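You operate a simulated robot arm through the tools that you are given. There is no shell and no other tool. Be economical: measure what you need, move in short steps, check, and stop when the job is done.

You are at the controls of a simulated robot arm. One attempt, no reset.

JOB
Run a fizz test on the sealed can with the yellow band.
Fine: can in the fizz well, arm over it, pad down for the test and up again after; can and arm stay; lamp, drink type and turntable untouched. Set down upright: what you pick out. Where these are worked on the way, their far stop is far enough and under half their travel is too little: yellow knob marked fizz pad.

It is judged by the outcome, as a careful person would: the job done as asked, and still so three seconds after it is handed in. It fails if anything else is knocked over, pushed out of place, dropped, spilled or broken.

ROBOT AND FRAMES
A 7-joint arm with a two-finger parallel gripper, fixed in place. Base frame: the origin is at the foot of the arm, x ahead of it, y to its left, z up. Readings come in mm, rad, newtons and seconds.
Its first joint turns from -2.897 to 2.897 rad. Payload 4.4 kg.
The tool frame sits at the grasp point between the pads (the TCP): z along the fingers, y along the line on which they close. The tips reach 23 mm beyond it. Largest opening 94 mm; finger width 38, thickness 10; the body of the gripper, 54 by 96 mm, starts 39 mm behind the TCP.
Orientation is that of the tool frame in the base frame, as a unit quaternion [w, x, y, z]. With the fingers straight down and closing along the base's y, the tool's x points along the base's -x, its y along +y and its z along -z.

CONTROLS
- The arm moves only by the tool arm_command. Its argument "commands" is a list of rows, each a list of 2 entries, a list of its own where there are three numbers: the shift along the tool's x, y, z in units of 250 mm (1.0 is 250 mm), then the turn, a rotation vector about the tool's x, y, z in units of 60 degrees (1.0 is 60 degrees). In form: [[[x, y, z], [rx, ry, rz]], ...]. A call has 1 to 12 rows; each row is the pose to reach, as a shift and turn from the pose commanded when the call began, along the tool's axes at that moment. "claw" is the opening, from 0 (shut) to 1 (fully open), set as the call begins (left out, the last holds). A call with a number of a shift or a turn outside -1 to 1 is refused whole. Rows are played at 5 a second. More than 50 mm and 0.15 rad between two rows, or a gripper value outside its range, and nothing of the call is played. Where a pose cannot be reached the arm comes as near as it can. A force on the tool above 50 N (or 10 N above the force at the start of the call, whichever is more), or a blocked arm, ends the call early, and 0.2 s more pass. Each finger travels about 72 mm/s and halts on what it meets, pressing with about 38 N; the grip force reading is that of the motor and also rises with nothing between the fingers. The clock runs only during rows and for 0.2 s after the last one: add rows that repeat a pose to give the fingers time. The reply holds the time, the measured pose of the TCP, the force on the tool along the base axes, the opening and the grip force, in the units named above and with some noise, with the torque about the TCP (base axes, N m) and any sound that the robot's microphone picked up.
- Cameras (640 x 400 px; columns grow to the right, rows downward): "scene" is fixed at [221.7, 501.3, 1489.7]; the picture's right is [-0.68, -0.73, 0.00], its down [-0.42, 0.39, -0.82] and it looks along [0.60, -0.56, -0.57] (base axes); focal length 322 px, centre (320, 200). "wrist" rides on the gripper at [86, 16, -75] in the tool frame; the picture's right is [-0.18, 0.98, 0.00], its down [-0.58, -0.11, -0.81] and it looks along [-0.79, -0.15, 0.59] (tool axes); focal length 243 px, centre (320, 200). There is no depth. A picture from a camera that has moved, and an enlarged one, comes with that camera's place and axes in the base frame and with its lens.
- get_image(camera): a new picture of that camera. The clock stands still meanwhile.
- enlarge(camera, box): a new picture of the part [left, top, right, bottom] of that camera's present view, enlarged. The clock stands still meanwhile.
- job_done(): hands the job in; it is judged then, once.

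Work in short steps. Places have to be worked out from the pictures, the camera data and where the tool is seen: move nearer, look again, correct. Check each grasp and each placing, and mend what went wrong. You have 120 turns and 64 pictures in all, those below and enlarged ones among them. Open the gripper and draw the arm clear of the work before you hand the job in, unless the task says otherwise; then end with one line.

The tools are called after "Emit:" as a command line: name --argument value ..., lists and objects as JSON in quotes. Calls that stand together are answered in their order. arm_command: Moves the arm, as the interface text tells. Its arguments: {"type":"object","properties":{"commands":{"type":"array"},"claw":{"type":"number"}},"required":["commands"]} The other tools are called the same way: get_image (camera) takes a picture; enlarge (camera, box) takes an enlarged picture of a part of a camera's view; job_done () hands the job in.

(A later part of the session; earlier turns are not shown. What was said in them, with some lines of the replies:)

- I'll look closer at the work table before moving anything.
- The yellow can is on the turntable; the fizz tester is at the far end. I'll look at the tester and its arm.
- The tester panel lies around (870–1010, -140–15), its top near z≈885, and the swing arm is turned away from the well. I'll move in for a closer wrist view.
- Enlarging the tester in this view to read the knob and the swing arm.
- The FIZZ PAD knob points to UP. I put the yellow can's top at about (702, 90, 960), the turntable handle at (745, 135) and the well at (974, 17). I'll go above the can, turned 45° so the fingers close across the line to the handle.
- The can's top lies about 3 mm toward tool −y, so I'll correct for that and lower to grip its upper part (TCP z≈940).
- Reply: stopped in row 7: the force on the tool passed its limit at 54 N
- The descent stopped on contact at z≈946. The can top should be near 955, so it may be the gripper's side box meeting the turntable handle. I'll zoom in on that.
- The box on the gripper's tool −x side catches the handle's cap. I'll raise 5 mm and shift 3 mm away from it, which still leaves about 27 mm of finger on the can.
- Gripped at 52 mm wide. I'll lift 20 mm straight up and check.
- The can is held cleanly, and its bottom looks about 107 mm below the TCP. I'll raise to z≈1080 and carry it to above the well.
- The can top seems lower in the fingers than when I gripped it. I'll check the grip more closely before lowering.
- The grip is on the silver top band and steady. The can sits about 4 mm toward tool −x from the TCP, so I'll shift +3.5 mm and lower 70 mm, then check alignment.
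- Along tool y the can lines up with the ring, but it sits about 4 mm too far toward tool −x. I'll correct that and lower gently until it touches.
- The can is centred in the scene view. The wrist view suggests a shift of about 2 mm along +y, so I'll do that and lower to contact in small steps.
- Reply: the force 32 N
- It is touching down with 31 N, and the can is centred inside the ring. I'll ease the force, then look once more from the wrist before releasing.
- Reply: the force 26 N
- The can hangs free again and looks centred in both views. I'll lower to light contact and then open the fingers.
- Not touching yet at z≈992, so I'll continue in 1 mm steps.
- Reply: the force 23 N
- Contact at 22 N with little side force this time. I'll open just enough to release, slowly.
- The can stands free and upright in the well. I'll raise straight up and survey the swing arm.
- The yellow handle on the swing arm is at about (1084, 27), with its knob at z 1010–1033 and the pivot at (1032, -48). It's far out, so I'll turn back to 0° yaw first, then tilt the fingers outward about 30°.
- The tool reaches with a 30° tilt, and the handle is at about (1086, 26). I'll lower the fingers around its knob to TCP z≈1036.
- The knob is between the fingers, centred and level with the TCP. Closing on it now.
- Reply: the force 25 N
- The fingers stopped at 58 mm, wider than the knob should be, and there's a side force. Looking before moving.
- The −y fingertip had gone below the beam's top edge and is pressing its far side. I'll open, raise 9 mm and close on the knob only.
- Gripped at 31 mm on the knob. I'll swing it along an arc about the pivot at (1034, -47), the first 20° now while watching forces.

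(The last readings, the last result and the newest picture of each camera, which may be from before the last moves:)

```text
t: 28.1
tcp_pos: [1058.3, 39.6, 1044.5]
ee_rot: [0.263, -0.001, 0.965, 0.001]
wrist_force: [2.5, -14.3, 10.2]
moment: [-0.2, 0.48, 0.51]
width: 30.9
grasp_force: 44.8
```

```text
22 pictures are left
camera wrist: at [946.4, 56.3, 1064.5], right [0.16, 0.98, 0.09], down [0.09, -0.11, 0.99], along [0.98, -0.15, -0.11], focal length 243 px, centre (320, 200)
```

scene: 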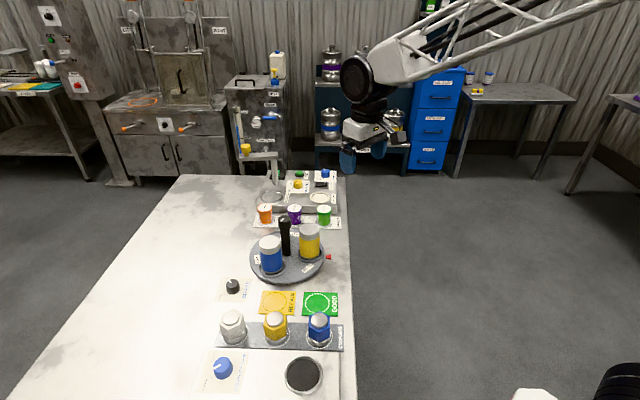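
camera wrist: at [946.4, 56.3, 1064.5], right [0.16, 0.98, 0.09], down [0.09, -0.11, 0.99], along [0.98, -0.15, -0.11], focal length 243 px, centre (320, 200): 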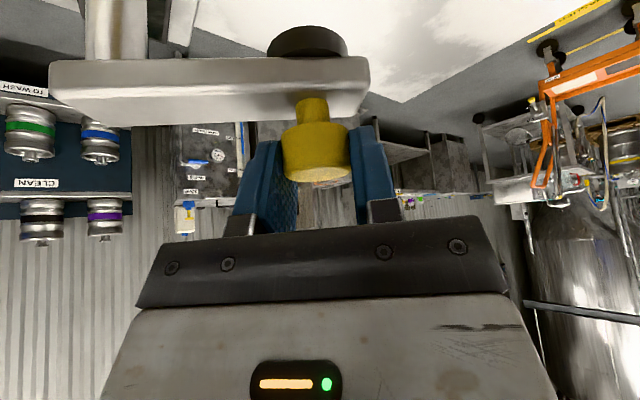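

The arm swings along with modest force, so I'll continue to about 110° with a slightly smaller radius.

Emit:
arm_command --commands '[[[0.0383, 0.003, -0.0225], [0, 0, 0]], [[0.0759, 0.006, -0.0445], [0, 0, 0]], [[0.1139, 0.004, -0.0668], [0, 0, 0]], [[0.1509, -0.003, -0.0884], [0, 0, 0]], [[0.1871, -0.015, -0.1097], [0, 0, 0]], [[0.1871, -0.015, -0.1097], [0, 0, 0]]]'

Emit:
enlarge --camera "scene" --box '[235, 125, 315, 205]'

```text
t: 29.6
tcp_pos: [1003.3, 37.8, 1045.2]
ee_rot: [0.262, -0.001, 0.965, 0.002]
wrist_force: [-1.7, 11.6, 2.0]
moment: [0.04, 0.19, 0.2]
width: 30.8
grasp_force: 44.9
stopped in row 6: the force on the tool passed its limit at 52 N (the readings are from after the stop); the commanded pose is now the measured one
```

```text
5.00 times, centred on (275, 165) of scene
camera zoom: at [221.7, 501.3, 1489.7], right [-0.68, -0.73, 0.0], down [-0.42, 0.39, -0.82], along [0.6, -0.56, -0.57], focal length 1608 px, centre (545, 375)
```

zoom: 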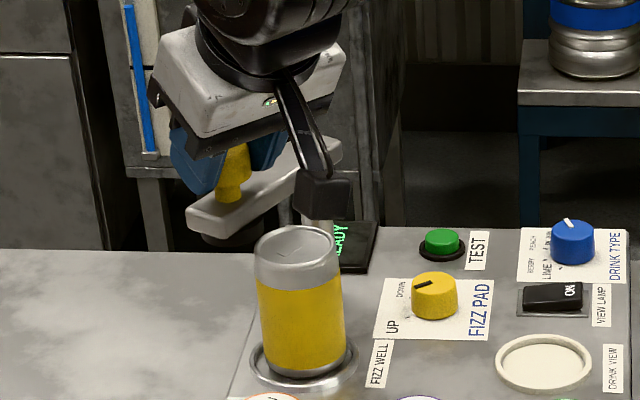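

It stopped at 52 N near 110°. I need to know whether the pad is meeting the can or the swing radius is off, so I'll look closely.

Emit:
enlarge --camera "scene" --box '[250, 150, 298, 205]'

Emit:
get_image --camera "wrist"

```text
7.27 times, centred on (274, 178) of scene
camera zoom: at [221.7, 501.3, 1489.7], right [-0.68, -0.73, 0.0], down [-0.42, 0.39, -0.82], along [0.6, -0.56, -0.57], focal length 2339 px, centre (654, 364)
```

zoom: 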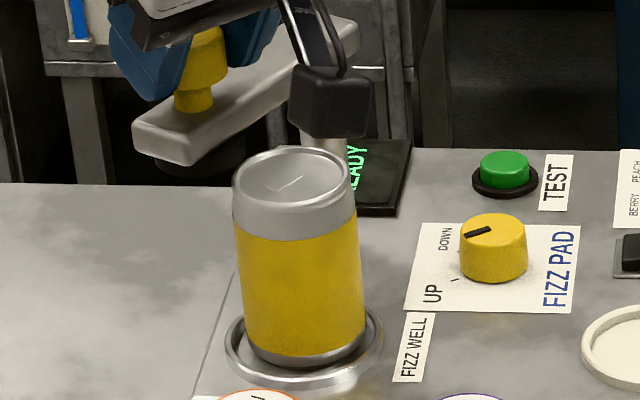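

```text
19 pictures are left
camera wrist: at [891.2, 54.8, 1064.5], right [0.16, 0.98, 0.09], down [0.09, -0.11, 0.99], along [0.98, -0.15, -0.11], focal length 243 px, centre (320, 200)
```

wrist: 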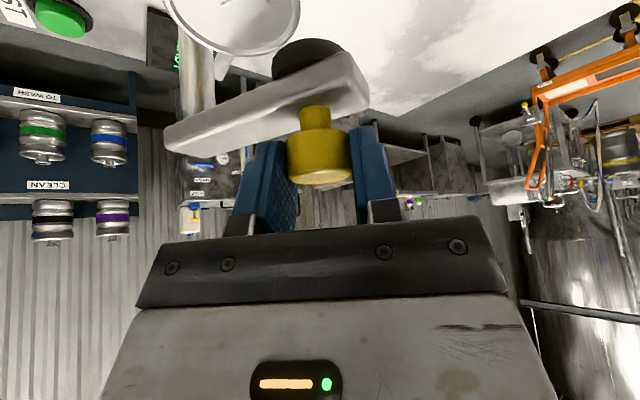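

The pad bottom (≈984) looks slightly above the can top (≈978) and the can hasn't moved, so I suspect a radius mismatch. I'll take one small step along the arc and read the force.

Emit:
arm_command --commands '[[[0.0, 0.003, 0.0], [0, 0, 0]], [[0.0104, 0.0, -0.006], [0, 0, 0]], [[0.0104, 0.0, -0.006], [0, 0, 0]]]'

```text
t: 30.4
tcp_pos: [1001.0, 37.7, 1044.3]
ee_rot: [0.262, -0.001, 0.965, 0.001]
wrist_force: [6.7, 11.3, 4.1]
moment: [0.0, -0.76, 0.88]
width: 31.4
grasp_force: 45.0
```

Emit:
arm_command --commands '[[[0.0104, 0.004, -0.006], [0, 0, 0]], [[0.0208, 0.002, -0.012], [0, 0, 0]], [[0.0208, 0.002, -0.012], [0, 0, 0]]]'

Emit:
enlarge --camera "wrist" --box '[140, 0, 400, 200]'

```text
t: 31.2
tcp_pos: [994.7, 35.7, 1044.6]
ee_rot: [0.262, 0.0, 0.965, 0.001]
wrist_force: [21.4, -40.1, 0.9]
moment: [-0.81, -0.38, 0.18]
width: 31.4
grasp_force: 44.8
```

```text
2.00 times, centred on (270, 100) of wrist
camera zoom: at [882.6, 52.5, 1064.4], right [0.16, 0.98, 0.09], down [0.09, -0.11, 0.99], along [0.98, -0.15, -0.11], focal length 485 px, centre (420, 400)
```

zoom: 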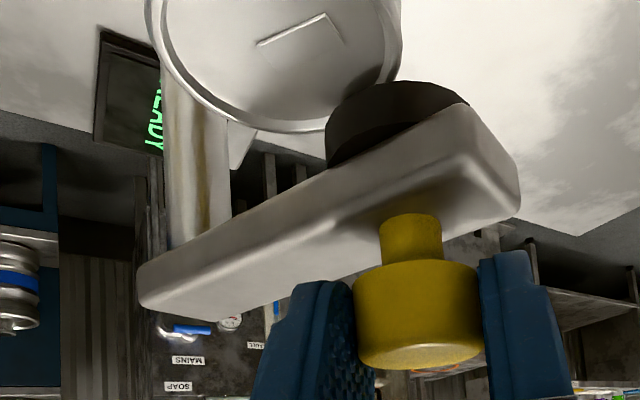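

The pad now passes above the can's rim, so it clears. The −40 N in y says I'm too far out, so I'll pull in by about 3.5 mm.

Emit:
arm_command --commands '[[[0.0, -0.007, 0.0], [0, 0, 0]], [[0.0, -0.014, 0.0], [0, 0, 0]], [[0.0, -0.014, 0.0], [0, 0, 0]]]'

```text
t: 32.0
tcp_pos: [993.3, 34.3, 1045.4]
ee_rot: [0.261, -0.002, 0.965, 0.002]
wrist_force: [9.5, -7.4, 6.0]
moment: [-0.51, -0.01, 0.47]
width: 31.6
grasp_force: 45.2
```

Emit:
arm_command --commands '[[[0.013, -0.008, -0.0076], [0, 0, 0]], [[0.0259, -0.0168, -0.0152], [0, 0, 0]], [[0.038, -0.0265, -0.0224], [0, 0, 0]], [[0.0504, -0.0364, -0.0296], [0, 0, 0]], [[0.0504, -0.0364, -0.0296], [0, 0, 0]]]'

Emit:
enlarge --camera "scene" --box '[240, 140, 304, 205]'

```text
t: 32.9
tcp_pos: [980.9, 28.6, 1044.1]
ee_rot: [0.261, -0.003, 0.965, 0.002]
wrist_force: [-10.9, 14.0, 4.8]
moment: [-0.37, 0.08, -0.07]
width: 31.5
grasp_force: 44.7
stopped in row 4: the force on the tool passed its limit at 53 N (the readings are from after the stop); the commanded pose is now the measured one
```

```text
6.15 times, centred on (272, 172) of scene
camera zoom: at [221.7, 501.3, 1489.7], right [-0.68, -0.73, 0.0], down [-0.42, 0.39, -0.82], along [0.6, -0.56, -0.57], focal length 1979 px, centre (615, 369)
```

zoom: 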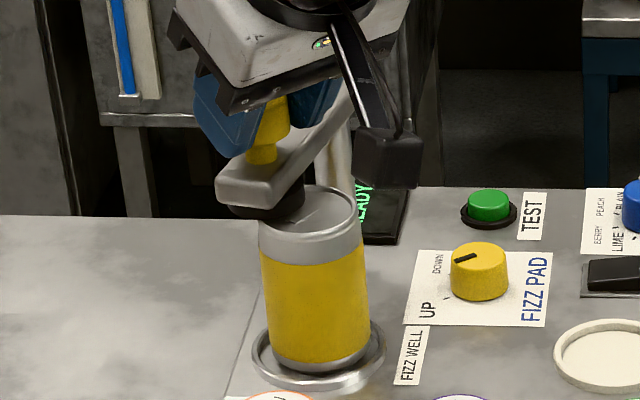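

The pad slides over the can, and residuals fit a pivot near (1031, -53) with radius 96. I'll continue with that arc in small steps.

Emit:
arm_command --commands '[[[0.005, 0.001, -0.003], [0, 0, 0]], [[0.0102, -0.0055, -0.006], [0, 0, 0]], [[0.0153, -0.009, -0.009], [0, 0, 0]], [[0.0204, -0.0132, -0.0119], [0, 0, 0]], [[0.0204, -0.0132, -0.0119], [0, 0, 0]]]'

```text
t: 34.1
tcp_pos: [974.8, 26.0, 1044.2]
ee_rot: [0.261, -0.002, 0.965, 0.0]
wrist_force: [-12.7, 23.9, 6.8]
moment: [-0.44, -0.25, 0.55]
width: 31.4
grasp_force: 44.9
```

Emit:
arm_command --commands '[[[0.004, 0.004, -0.0024], [0, 0, 0]], [[0.0104, -0.002, -0.006], [0, 0, 0]], [[0.0164, -0.006, -0.0096], [0, 0, 0]], [[0.0224, -0.011, -0.0132], [0, 0, 0]], [[0.0224, -0.011, -0.0132], [0, 0, 0]]]'

Emit:
enlarge --camera "scene" --box '[240, 140, 304, 205]'

```text
t: 35.3
tcp_pos: [968.2, 21.0, 1044.5]
ee_rot: [0.26, -0.002, 0.966, 0.001]
wrist_force: [-1.9, 4.4, 3.6]
moment: [-0.12, -0.23, 0.17]
width: 31.1
grasp_force: 45.5
```

```text
6.15 times, centred on (272, 172) of scene
camera zoom: at [221.7, 501.3, 1489.7], right [-0.68, -0.73, 0.0], down [-0.42, 0.39, -0.82], along [0.6, -0.56, -0.57], focal length 1979 px, centre (615, 369)
```

zoom: 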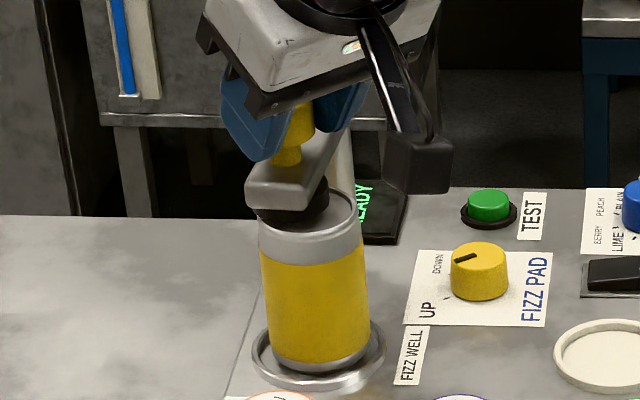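

The pad still needs about 9 mm more to be centred over the can, so I'll continue the arc.

Emit:
arm_command --commands '[[[0.005, -0.006, -0.003], [0, 0, 0]], [[0.0104, -0.012, -0.006], [0, 0, 0]], [[0.0165, -0.019, -0.0097], [0, 0, 0]], [[0.0228, -0.027, -0.0134], [0, 0, 0]], [[0.0228, -0.027, -0.0134], [0, 0, 0]]]'

Emit:
enlarge --camera "scene" --box '[240, 140, 304, 205]'

```text
t: 36.5
tcp_pos: [961.4, 16.0, 1044.8]
ee_rot: [0.261, -0.002, 0.965, 0.001]
wrist_force: [3.7, 17.8, 6.3]
moment: [0.02, -0.38, 0.57]
width: 30.8
grasp_force: 45.1
```

```text
6.15 times, centred on (272, 172) of scene
camera zoom: at [221.7, 501.3, 1489.7], right [-0.68, -0.73, 0.0], down [-0.42, 0.39, -0.82], along [0.6, -0.56, -0.57], focal length 1979 px, centre (615, 369)
```

zoom: 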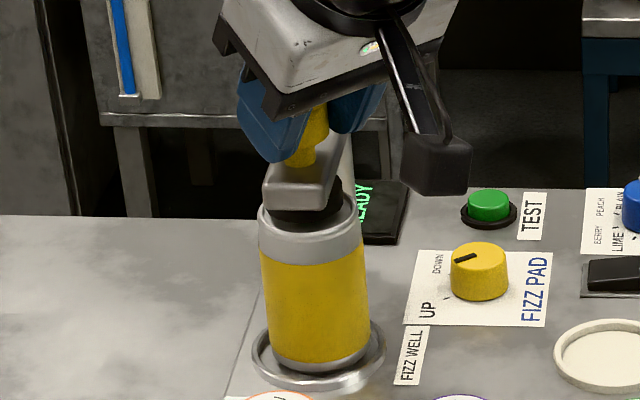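

Nearly centred, about 2–3 mm to go.

Emit:
arm_command --commands '[[[0.0035, -0.003, -0.002], [0, 0, 0]], [[0.0075, -0.008, -0.0044], [0, 0, 0]], [[0.0075, -0.008, -0.0044], [0, 0, 0]]]'

Emit:
enlarge --camera "scene" --box '[250, 145, 298, 205]'

```text
t: 37.1
tcp_pos: [962.5, 15.6, 1043.8]
ee_rot: [0.262, -0.003, 0.965, 0.001]
wrist_force: [19.9, 13.8, -4.8]
moment: [0.13, -0.19, 0.08]
width: 30.7
grasp_force: 44.5
stopped in row 2: the force on the tool passed its limit at 55 N (the readings are from after the stop); the commanded pose is now the measured one
```

```text
6.67 times, centred on (274, 175) of scene
camera zoom: at [221.7, 501.3, 1489.7], right [-0.68, -0.73, 0.0], down [-0.42, 0.39, -0.82], along [0.6, -0.56, -0.57], focal length 2144 px, centre (627, 367)
```

zoom: 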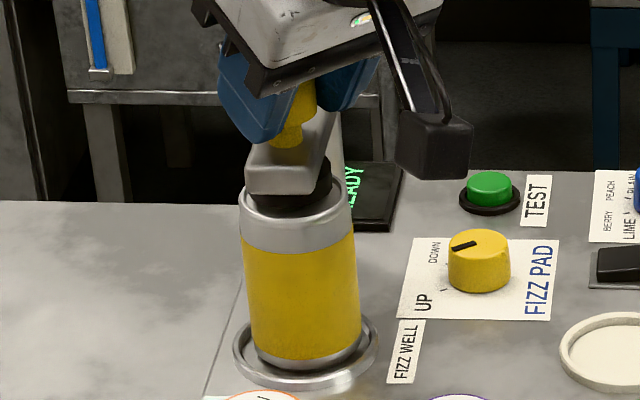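

That is the arm's mechanical stop, with the pad over the can. I'll open the fingers and rise straight up.

Emit:
arm_command --commands '[[[0, 0, 0], [0, 0, 0]], [[0, 0, 0], [0, 0, 0]], [[0, 0, 0], [0, 0, 0]], [[-0.04, 0, -0.069], [0, 0, 0]], [[-0.1, 0, -0.172], [0, 0, 0]], [[-0.162, 0, -0.276], [0, 0, 0]], [[-0.162, 0, -0.276], [0, 0, 0]]]' --claw 0.8

Emit:
enlarge --camera "scene" --box '[245, 140, 325, 205]'

```text
t: 38.7
tcp_pos: [962.3, 16.2, 1124.9]
ee_rot: [0.262, -0.002, 0.965, 0.002]
wrist_force: [-0.7, 0.5, 0.6]
moment: [-0.02, 0.02, 0.04]
width: 75.2
grasp_force: 0.0
```

```text
6.15 times, centred on (285, 172) of scene
camera zoom: at [221.7, 501.3, 1489.7], right [-0.68, -0.73, 0.0], down [-0.42, 0.39, -0.82], along [0.6, -0.56, -0.57], focal length 1979 px, centre (535, 369)
```

zoom: 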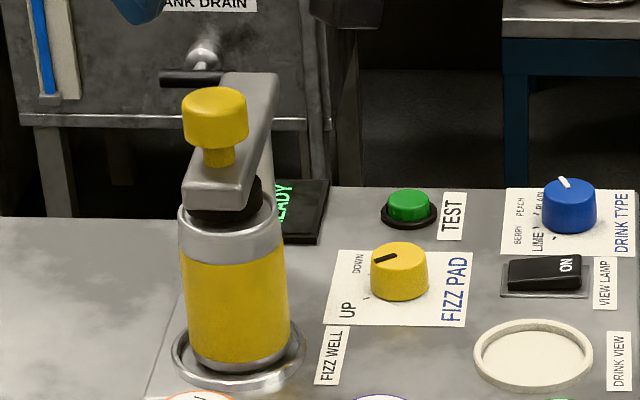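

The can and swing arm are in place. Next is the FIZZ PAD knob at about (966, -88): level the tool, yaw to −60° and hover above it.

Emit:
arm_command --commands '[[[0.019, -0.076, -0.011], [0, 0.125, 0]], [[0.038, -0.152, -0.022], [0, 0.25, 0]], [[0.057, -0.228, -0.033], [0, 0.375, 0]], [[0.076, -0.304, -0.0445], [0, 0.503, 0]], [[0.076, -0.304, -0.0445], [0, 0.503, 0]]]'

Emit:
arm_command --commands '[[[-0.013, -0.014, 0], [0, 0, -0.125]], [[-0.026, -0.028, 0], [0, 0, -0.25]], [[-0.039, -0.042, 0.0], [0, 0, -0.375]], [[-0.052, -0.056, 0.0], [0, 0, -0.5]], [[-0.065, -0.07, 0.05], [0, 0, -0.625]], [[-0.078, -0.084, 0.12], [0, 0, -0.75]], [[-0.091, -0.098, 0.19], [0, 0, -0.875]], [[-0.104, -0.112, 0.26], [0, 0, -1]], [[-0.104, -0.112, 0.26], [0, 0, -1]]]' --claw 0.7

Emit:
get_image --camera "wrist"

```text
t: 39.9
tcp_pos: [938.7, -61.6, 1124.7]
ee_rot: [0.001, -0.003, 1.0, 0.0]
wrist_force: [-0.3, 0.0, -0.2]
moment: [0.01, -0.01, -0.02]
width: 75.2
grasp_force: 0.1
```

```text
t: 41.9
tcp_pos: [966.5, -86.7, 1058.6]
ee_rot: [0.001, -0.503, 0.864, 0.001]
wrist_force: [0.5, -0.8, -0.2]
moment: [-0.04, -0.05, 0.01]
width: 65.9
grasp_force: 0.1
```

```text
12 pictures are left
camera wrist: at [909.9, -153.7, 1132.3], right [-0.76, 0.65, 0.0], down [0.38, 0.45, 0.81], along [0.52, 0.62, -0.59], focal length 243 px, centre (320, 200)
```

wrist: 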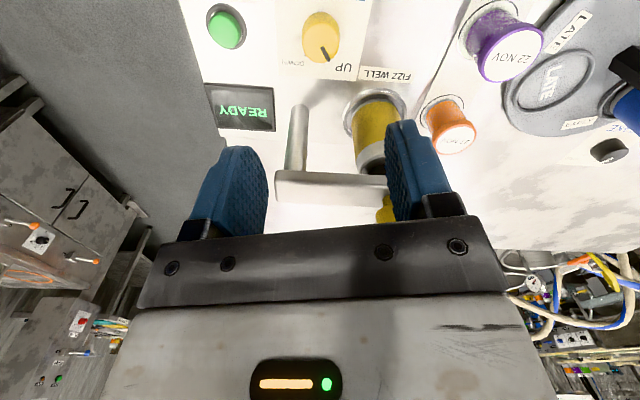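

The tool is well centred over the knob. I'll descend to TCP z≈916, which puts the tips about 5 mm above the panel.

Emit:
arm_command --commands '[[[0, 0, 0.12], [0, 0, 0]], [[0, 0, 0.24], [0, 0, 0]], [[0, 0, 0.36], [0, 0, 0]], [[0, 0, 0.46], [0, 0, 0]], [[0, 0, 0.52], [0, 0, 0]], [[0, 0, 0.55], [0, 0, 0]], [[0, 0, 0.57], [0, 0, 0]], [[0, 0, 0.57], [0, 0, 0]]]'

Emit:
get_image --camera "wrist"

```text
t: 43.7
tcp_pos: [965.8, -88.3, 917.5]
ee_rot: [0.002, -0.502, 0.865, 0.001]
wrist_force: [-0.6, 0.4, 0.0]
moment: [-0.02, -0.03, -0.01]
width: 66.0
grasp_force: 0.0
```

```text
11 pictures are left
camera wrist: at [909.2, -154.0, 990.5], right [-0.76, 0.65, 0.0], down [0.38, 0.45, 0.81], along [0.52, 0.62, -0.59], focal length 243 px, centre (320, 200)
```

wrist: 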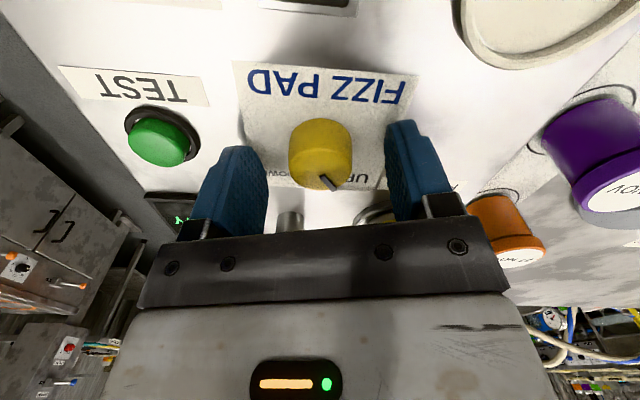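

The knob is between the fingers with its pointer at UP. Closing now.

Emit:
arm_command --commands '[[[0, 0, 0], [0, 0, 0]], [[0, 0, 0], [0, 0, 0]], [[0, 0, 0], [0, 0, 0]], [[0, 0, 0], [0, 0, 0]]]' --claw 0

Emit:
arm_command --commands '[[[0, 0, 0], [0, 0, 0.125]], [[0, 0, 0], [0, 0, 0.25]], [[0, 0, 0], [0, 0, 0.375]], [[0, 0, 0], [0, 0, 0.5]], [[0, 0, 0], [0, 0, 0.5]]]'

Emit:
get_image --camera "wrist"

```text
t: 44.7
tcp_pos: [966.6, -88.0, 916.6]
ee_rot: [0.002, -0.502, 0.865, 0.001]
wrist_force: [-15.5, 5.1, 5.2]
moment: [0.16, 0.45, -0.07]
width: 32.4
grasp_force: 44.9
```

```text
t: 45.9
tcp_pos: [965.9, -87.9, 917.8]
ee_rot: [0.002, -0.26, 0.966, 0.0]
wrist_force: [-11.9, -0.6, 8.1]
moment: [0.02, 0.37, -0.02]
width: 31.9
grasp_force: 44.4
```

```text
10 pictures are left
camera wrist: at [883.3, -116.7, 990.5], right [-0.34, 0.94, 0.0], down [0.55, 0.2, 0.81], along [0.76, 0.27, -0.59], focal length 243 px, centre (320, 200)
```

wrist: 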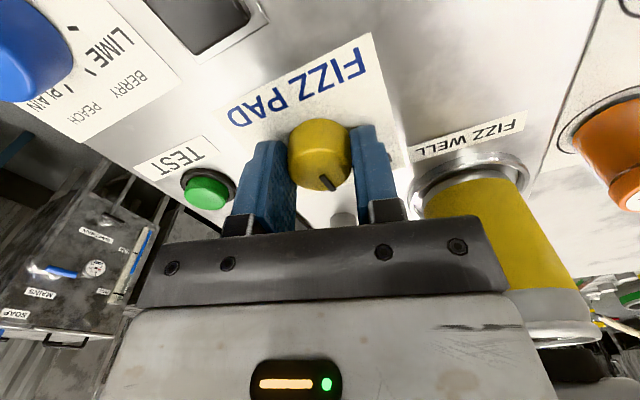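

The knob turns with the gripper, 30° so far. Continuing toward its DOWN stop.

Emit:
arm_command --commands '[[[0, 0, 0], [0, 0, 0.125]], [[0, 0, 0], [0, 0, 0.25]], [[0, 0, 0], [0, 0, 0.375]], [[0, 0, 0], [0, 0, 0.5]], [[0, 0, 0], [0, 0, 0.5]]]'

Emit:
arm_command --commands '[[[0, 0, 0], [0, 0, 0.125]], [[0, 0, 0], [0, 0, 0.25]], [[0, 0, 0], [0, 0, 0.25]]]'

Emit:
get_image --camera "wrist"

```text
t: 47.1
tcp_pos: [966.9, -86.9, 917.3]
ee_rot: [0.002, -0.002, 1.0, 0.001]
wrist_force: [-21.3, 0.8, 11.0]
moment: [0.04, 0.71, 0.02]
width: 31.9
grasp_force: 44.9
```

```text
t: 47.9
tcp_pos: [967.2, -89.8, 916.7]
ee_rot: [0.002, 0.129, 0.992, 0.001]
wrist_force: [8.7, -14.2, 1.0]
moment: [-0.49, -0.6, 0.74]
width: 32.0
grasp_force: 45.0
```

```text
9 pictures are left
camera wrist: at [887.7, -50.5, 990.5], right [0.43, 0.9, 0.0], down [0.53, -0.26, 0.81], along [0.73, -0.34, -0.59], focal length 243 px, centre (320, 200)
```

wrist: 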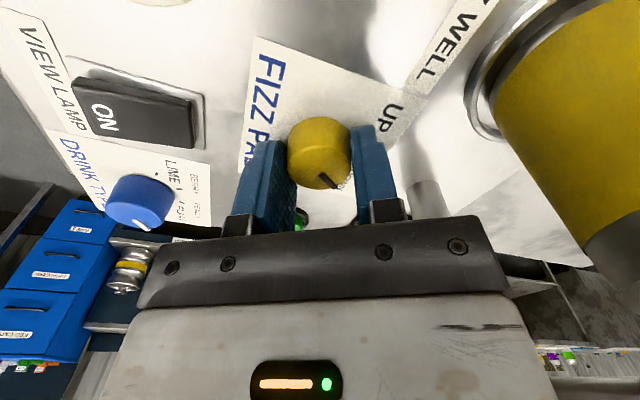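

At 75° the torque rises, likely the stop. I'll check the pad and the display from the scene camera.

Emit:
enlarge --camera "scene" --box '[245, 140, 325, 205]'

Emit:
arm_command --commands '[[[0, 0, 0], [0, 0, 0.05]], [[0, 0, 0], [0, 0, 0.1]], [[0, 0, 0], [0, 0, 0.1]]]'

```text
6.15 times, centred on (285, 172) of scene
camera zoom: at [221.7, 501.3, 1489.7], right [-0.68, -0.73, 0.0], down [-0.42, 0.39, -0.82], along [0.6, -0.56, -0.57], focal length 1979 px, centre (535, 369)
```

zoom: 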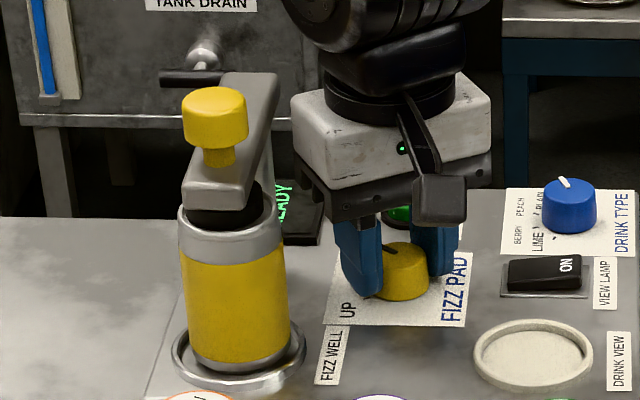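

```text
t: 48.7
tcp_pos: [965.4, -88.1, 917.4]
ee_rot: [0.002, 0.18, 0.984, 0.002]
wrist_force: [-1.4, -23.0, 2.1]
moment: [-0.55, 0.09, 0.73]
width: 32.3
grasp_force: 45.2
```

The torque levels off at 0.73 N·m with the knob held still, so this is the DOWN stop. I'll release, lift, and set up to press TEST at about (1020, -141, z 900) with closed fingers and a slight outward tilt.

Emit:
arm_command --commands '[[[0, 0, 0], [0, 0, 0]], [[0, 0, 0], [0, 0, 0]], [[0, 0, -0.1], [0, 0, 0]], [[0, 0, -0.25], [0, 0, 0]], [[0, 0, -0.42], [0, 0, -0.1]], [[0, 0, -0.44], [0, 0, -0.22]], [[0, 0, -0.44], [0, 0, -0.345]], [[0, 0, -0.44], [0, 0, -0.345]]]' --claw 0.7

Emit:
enlarge --camera "scene" --box '[255, 150, 325, 205]'

```text
t: 50.5
tcp_pos: [965.3, -87.9, 1026.4]
ee_rot: [0.002, 0.0, 1.0, 0.001]
wrist_force: [-0.5, -1.0, 0.2]
moment: [0.0, 0.0, -0.01]
width: 65.7
grasp_force: 0.2
```

```text
7.27 times, centred on (290, 178) of scene
camera zoom: at [221.7, 501.3, 1489.7], right [-0.68, -0.73, 0.0], down [-0.42, 0.39, -0.82], along [0.6, -0.56, -0.57], focal length 2339 px, centre (538, 364)
```

zoom: 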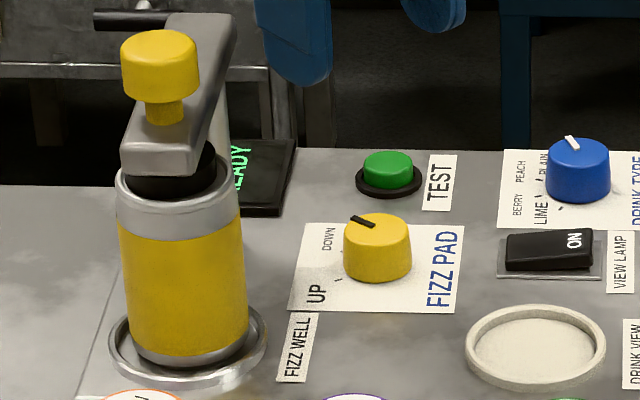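

The pointer now sits at DOWN and the pad is on the can. With fingers closed, I'll move over TEST.

Emit:
arm_command --commands '[[[-0.04, -0.07, 0], [0, -0.08, 0]], [[-0.09, -0.14, 0], [0, -0.16, 0]], [[-0.14, -0.214, 0.0], [0, -0.25, 0]], [[-0.2, -0.214, 0.05], [0, -0.333, 0]], [[-0.251, -0.214, 0.12], [0, -0.333, 0]], [[-0.251, -0.214, 0.226], [0, -0.333, 0]], [[-0.251, -0.214, 0.226], [0, -0.333, 0]]]' --claw 0

Emit:
get_image --camera "wrist"

```text
t: 52.1
tcp_pos: [1029.1, -140.3, 968.8]
ee_rot: [0.175, -0.001, 0.985, 0.001]
wrist_force: [0.2, -0.3, 0.5]
moment: [0.0, -0.02, 0.03]
width: 0.0
grasp_force: 38.0
```

```text
6 pictures are left
camera wrist: at [922.4, -123.5, 1008.4], right [0.17, 0.98, 0.07], down [0.27, -0.11, 0.96], along [0.95, -0.15, -0.28], focal length 243 px, centre (320, 200)
```

wrist: 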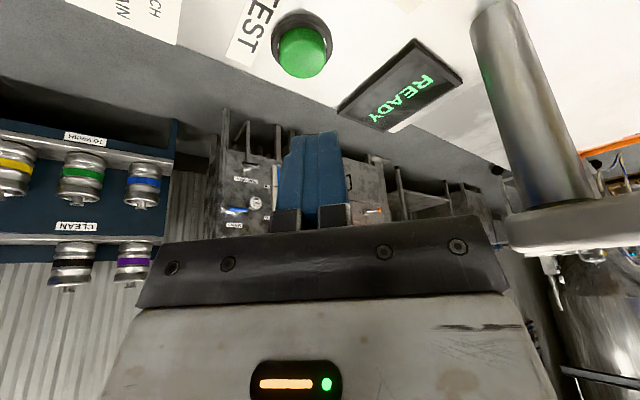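

TEST is confirmed at about (1019, -143). I'll lower the fingertips onto it gently.

Emit:
arm_command --commands '[[[0.027, -0.01, 0.075], [0, 0, 0]], [[0.0465, -0.01, 0.128], [0, 0, 0]], [[0.052, -0.01, 0.143], [0, 0, 0]], [[0.055, -0.01, 0.15], [0, 0, 0]], [[0.0575, -0.01, 0.158], [0, 0, 0]], [[0.0575, -0.01, 0.158], [0, 0, 0]]]'

```text
t: 53.5
tcp_pos: [1030.4, -144.9, 928.0]
ee_rot: [0.176, 0.0, 0.984, 0.001]
wrist_force: [-0.2, -0.1, 0.9]
moment: [0.0, -0.01, 0.01]
width: 0.3
grasp_force: 37.8
heard: click
```

A click was heard. I'll check the display before withdrawing.

Emit:
get_image --camera "wrist"

```text
5 pictures are left
camera wrist: at [922.5, -126.9, 967.3], right [0.17, 0.98, 0.07], down [0.27, -0.11, 0.96], along [0.95, -0.15, -0.28], focal length 243 px, centre (320, 200)
```

wrist: 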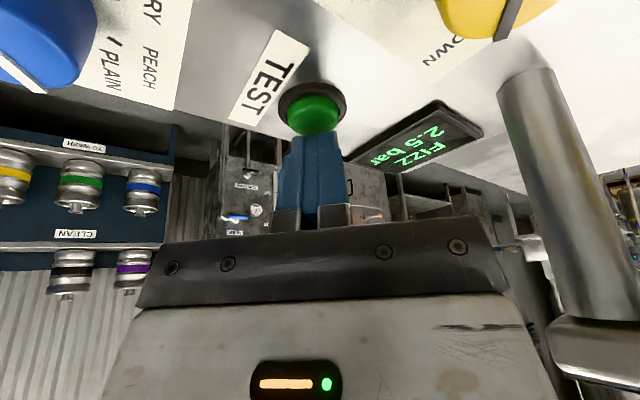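

The display reads "FIZZ 2.5 bar", so the test ran. I'll withdraw and go back above the FIZZ PAD knob to turn it UP.

Emit:
arm_command --commands '[[[-0.04, 0, -0.11], [0, 0, 0]], [[-0.09, 0, -0.245], [0, 0, 0]], [[-0.13, 0, -0.357], [0, 0, 0]], [[-0.13, 0, -0.357], [0, 0, 0]]]'

Emit:
arm_command --commands '[[[0.058, 0.057, -0.028], [0, 0.084, 0]], [[0.116, 0.114, -0.057], [0, 0.168, 0]], [[0.174, 0.171, -0.086], [0, 0.252, 0]], [[0.231, 0.228, -0.114], [0, 0.338, 0]], [[0.231, 0.228, -0.114], [0, 0.338, 0]]]' --claw 0.7

```text
t: 54.5
tcp_pos: [1028.3, -144.6, 1023.4]
ee_rot: [0.176, 0.0, 0.984, 0.002]
wrist_force: [-0.4, 0.6, 0.0]
moment: [-0.01, 0.0, -0.03]
width: 0.0
grasp_force: 37.9
```

```text
t: 55.7
tcp_pos: [963.5, -85.6, 1030.5]
ee_rot: [-0.001, 0.0, 1.0, 0.001]
wrist_force: [-0.3, -1.3, 0.0]
moment: [-0.02, -0.02, -0.05]
width: 65.7
grasp_force: 0.0
```

I'll correct 2–3 mm, yaw to +24° and descend onto the knob.

Emit:
arm_command --commands '[[[-0.01, -0.0096, 0], [0, 0, 0.133]], [[-0.01, -0.0096, 0.05], [0, 0, 0.266]], [[-0.01, -0.0096, 0.15], [0, 0, 0.4]], [[-0.01, -0.0096, 0.28], [0, 0, 0.4]], [[-0.01, -0.0096, 0.38], [0, 0, 0.4]], [[-0.01, -0.0096, 0.43], [0, 0, 0.4]], [[-0.01, -0.0096, 0.454], [0, 0, 0.4]], [[-0.01, -0.0096, 0.454], [0, 0, 0.4]]]'

Emit:
arm_command --commands '[[[0, 0, 0], [0, 0, 0]], [[0, 0, 0], [0, 0, 0]], [[0, 0, 0], [0, 0, 0]], [[0, 0, 0], [0, 0, 0]]]' --claw 0

```text
t: 57.5
tcp_pos: [966.8, -89.3, 917.3]
ee_rot: [-0.002, 0.208, 0.978, 0.001]
wrist_force: [-0.1, -0.1, 0.7]
moment: [-0.01, 0.03, -0.02]
width: 65.9
grasp_force: 0.1
```

```text
t: 58.5
tcp_pos: [968.9, -89.6, 917.0]
ee_rot: [-0.001, 0.208, 0.978, 0.001]
wrist_force: [-3.7, -4.6, 0.1]
moment: [-0.09, 0.09, 0.01]
width: 32.3
grasp_force: 45.0
```

Gripped at 32 mm. Now turning counter-clockwise toward UP.

Emit:
arm_command --commands '[[[0, 0, 0], [0, 0, -0.125]], [[0, 0, 0], [0, 0, -0.25]], [[0, 0, 0], [0, 0, -0.375]], [[0, 0, 0], [0, 0, -0.5]], [[0, 0, 0], [0, 0, -0.625]], [[0, 0, 0], [0, 0, -0.75]], [[0, 0, 0], [0, 0, -0.875]], [[0, 0, 0], [0, 0, -1]], [[0, 0, 0], [0, 0, -1]]]'

Emit:
arm_command --commands '[[[0, 0, 0], [0, 0, -0.125]], [[0, 0, 0], [0, 0, -0.25]], [[0, 0, 0], [0, 0, -0.375]], [[0, 0, 0], [0, 0, -0.375]]]'

```text
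t: 60.2
tcp_pos: [966.7, -88.5, 917.4]
ee_rot: [0.0, -0.282, 0.96, 0.002]
wrist_force: [1.6, 12.2, 1.3]
moment: [0.27, 0.08, -0.01]
width: 32.4
grasp_force: 44.4
stopped in row 8: the force on the tool passed its limit at 51 N (the readings are from after the stop); the commanded pose is now the measured one
```

```text
t: 61.2
tcp_pos: [965.2, -87.2, 917.3]
ee_rot: [-0.001, -0.465, 0.885, 0.003]
wrist_force: [-24.9, 38.9, 5.4]
moment: [1.09, 0.59, -0.43]
width: 32.2
grasp_force: 45.2
```

About 79° turned, with opposing torque at the end. I'll release, lift clear and check.

Emit:
arm_command --commands '[[[0, 0, 0], [0, 0, 0]], [[0, 0, 0], [0, 0, 0]], [[0, 0, 0], [0, 0, 0]], [[0, 0, -0.1], [0, 0, 0]], [[0, 0, -0.25], [0, 0, 0]], [[0, 0, -0.42], [0, 0, 0]], [[0, 0, -0.6], [0, 0, 0]], [[0, 0, -0.6], [0, 0, 0]]]' --claw 0.7

Emit:
enlarge --camera "scene" --box '[255, 150, 325, 205]'

```text
t: 63.0
tcp_pos: [966.5, -87.6, 1067.9]
ee_rot: [-0.001, -0.464, 0.886, 0.002]
wrist_force: [0.4, -0.1, -0.1]
moment: [0.04, -0.01, 0.02]
width: 65.8
grasp_force: 0.0
```

```text
7.27 times, centred on (290, 178) of scene
camera zoom: at [221.7, 501.3, 1489.7], right [-0.68, -0.73, 0.0], down [-0.42, 0.39, -0.82], along [0.6, -0.56, -0.57], focal length 2339 px, centre (538, 364)
```

zoom: 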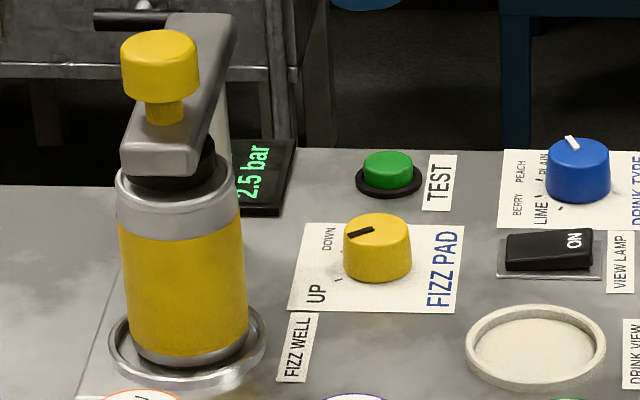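

The pointer is back at UP, the pad is raised, the display shows 2.5 bar, and the can and swing arm are in place. I'll draw the arm clear.

Emit:
arm_command --commands '[[[0, 0, -0.15], [0, 0, 0]], [[0.05, 0.05, -0.3], [0, 0, 0]], [[0.15, 0.15, -0.4], [0, 0, 0]], [[0.27, 0.27, -0.45], [0, 0, 0]], [[0.39, 0.39, -0.5], [0, 0, 0]], [[0.51, 0.51, -0.52], [0, 0, 0]], [[0.63, 0.63, -0.52], [0, 0, 0]], [[0.75, 0.75, -0.52], [0, 0, 0]], [[0.85, 0.85, -0.52], [0, 0, 0]], [[0.85, 0.85, -0.52], [0, 0, 0]]]' --claw 1

Emit:
enlarge --camera "scene" --box '[210, 140, 360, 280]'

```text
t: 65.2
tcp_pos: [673.4, -140.8, 1197.6]
ee_rot: [0.0, -0.464, 0.886, 0.002]
wrist_force: [0.1, 0.4, 0.3]
moment: [0.01, 0.02, -0.01]
width: 94.3
grasp_force: 0.0
```

```text
2.86 times, centred on (285, 210) of scene
camera zoom: at [221.7, 501.3, 1489.7], right [-0.68, -0.73, 0.0], down [-0.42, 0.39, -0.82], along [0.6, -0.56, -0.57], focal length 919 px, centre (420, 171)
```

zoom: 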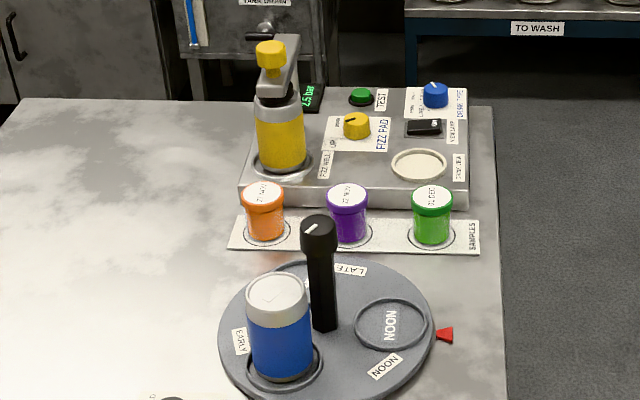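

Everything is in place: the turntable, jars, lamp and drink type look unchanged, and the arm is clear. Handing in.

Emit:
job_done

```text
The job is handed in.
```

The fizz test on the yellow-banded can is done, and the display reads 2.5 bar. The can is upright in the fizz well with the swing arm still over it, and the pad is back up.
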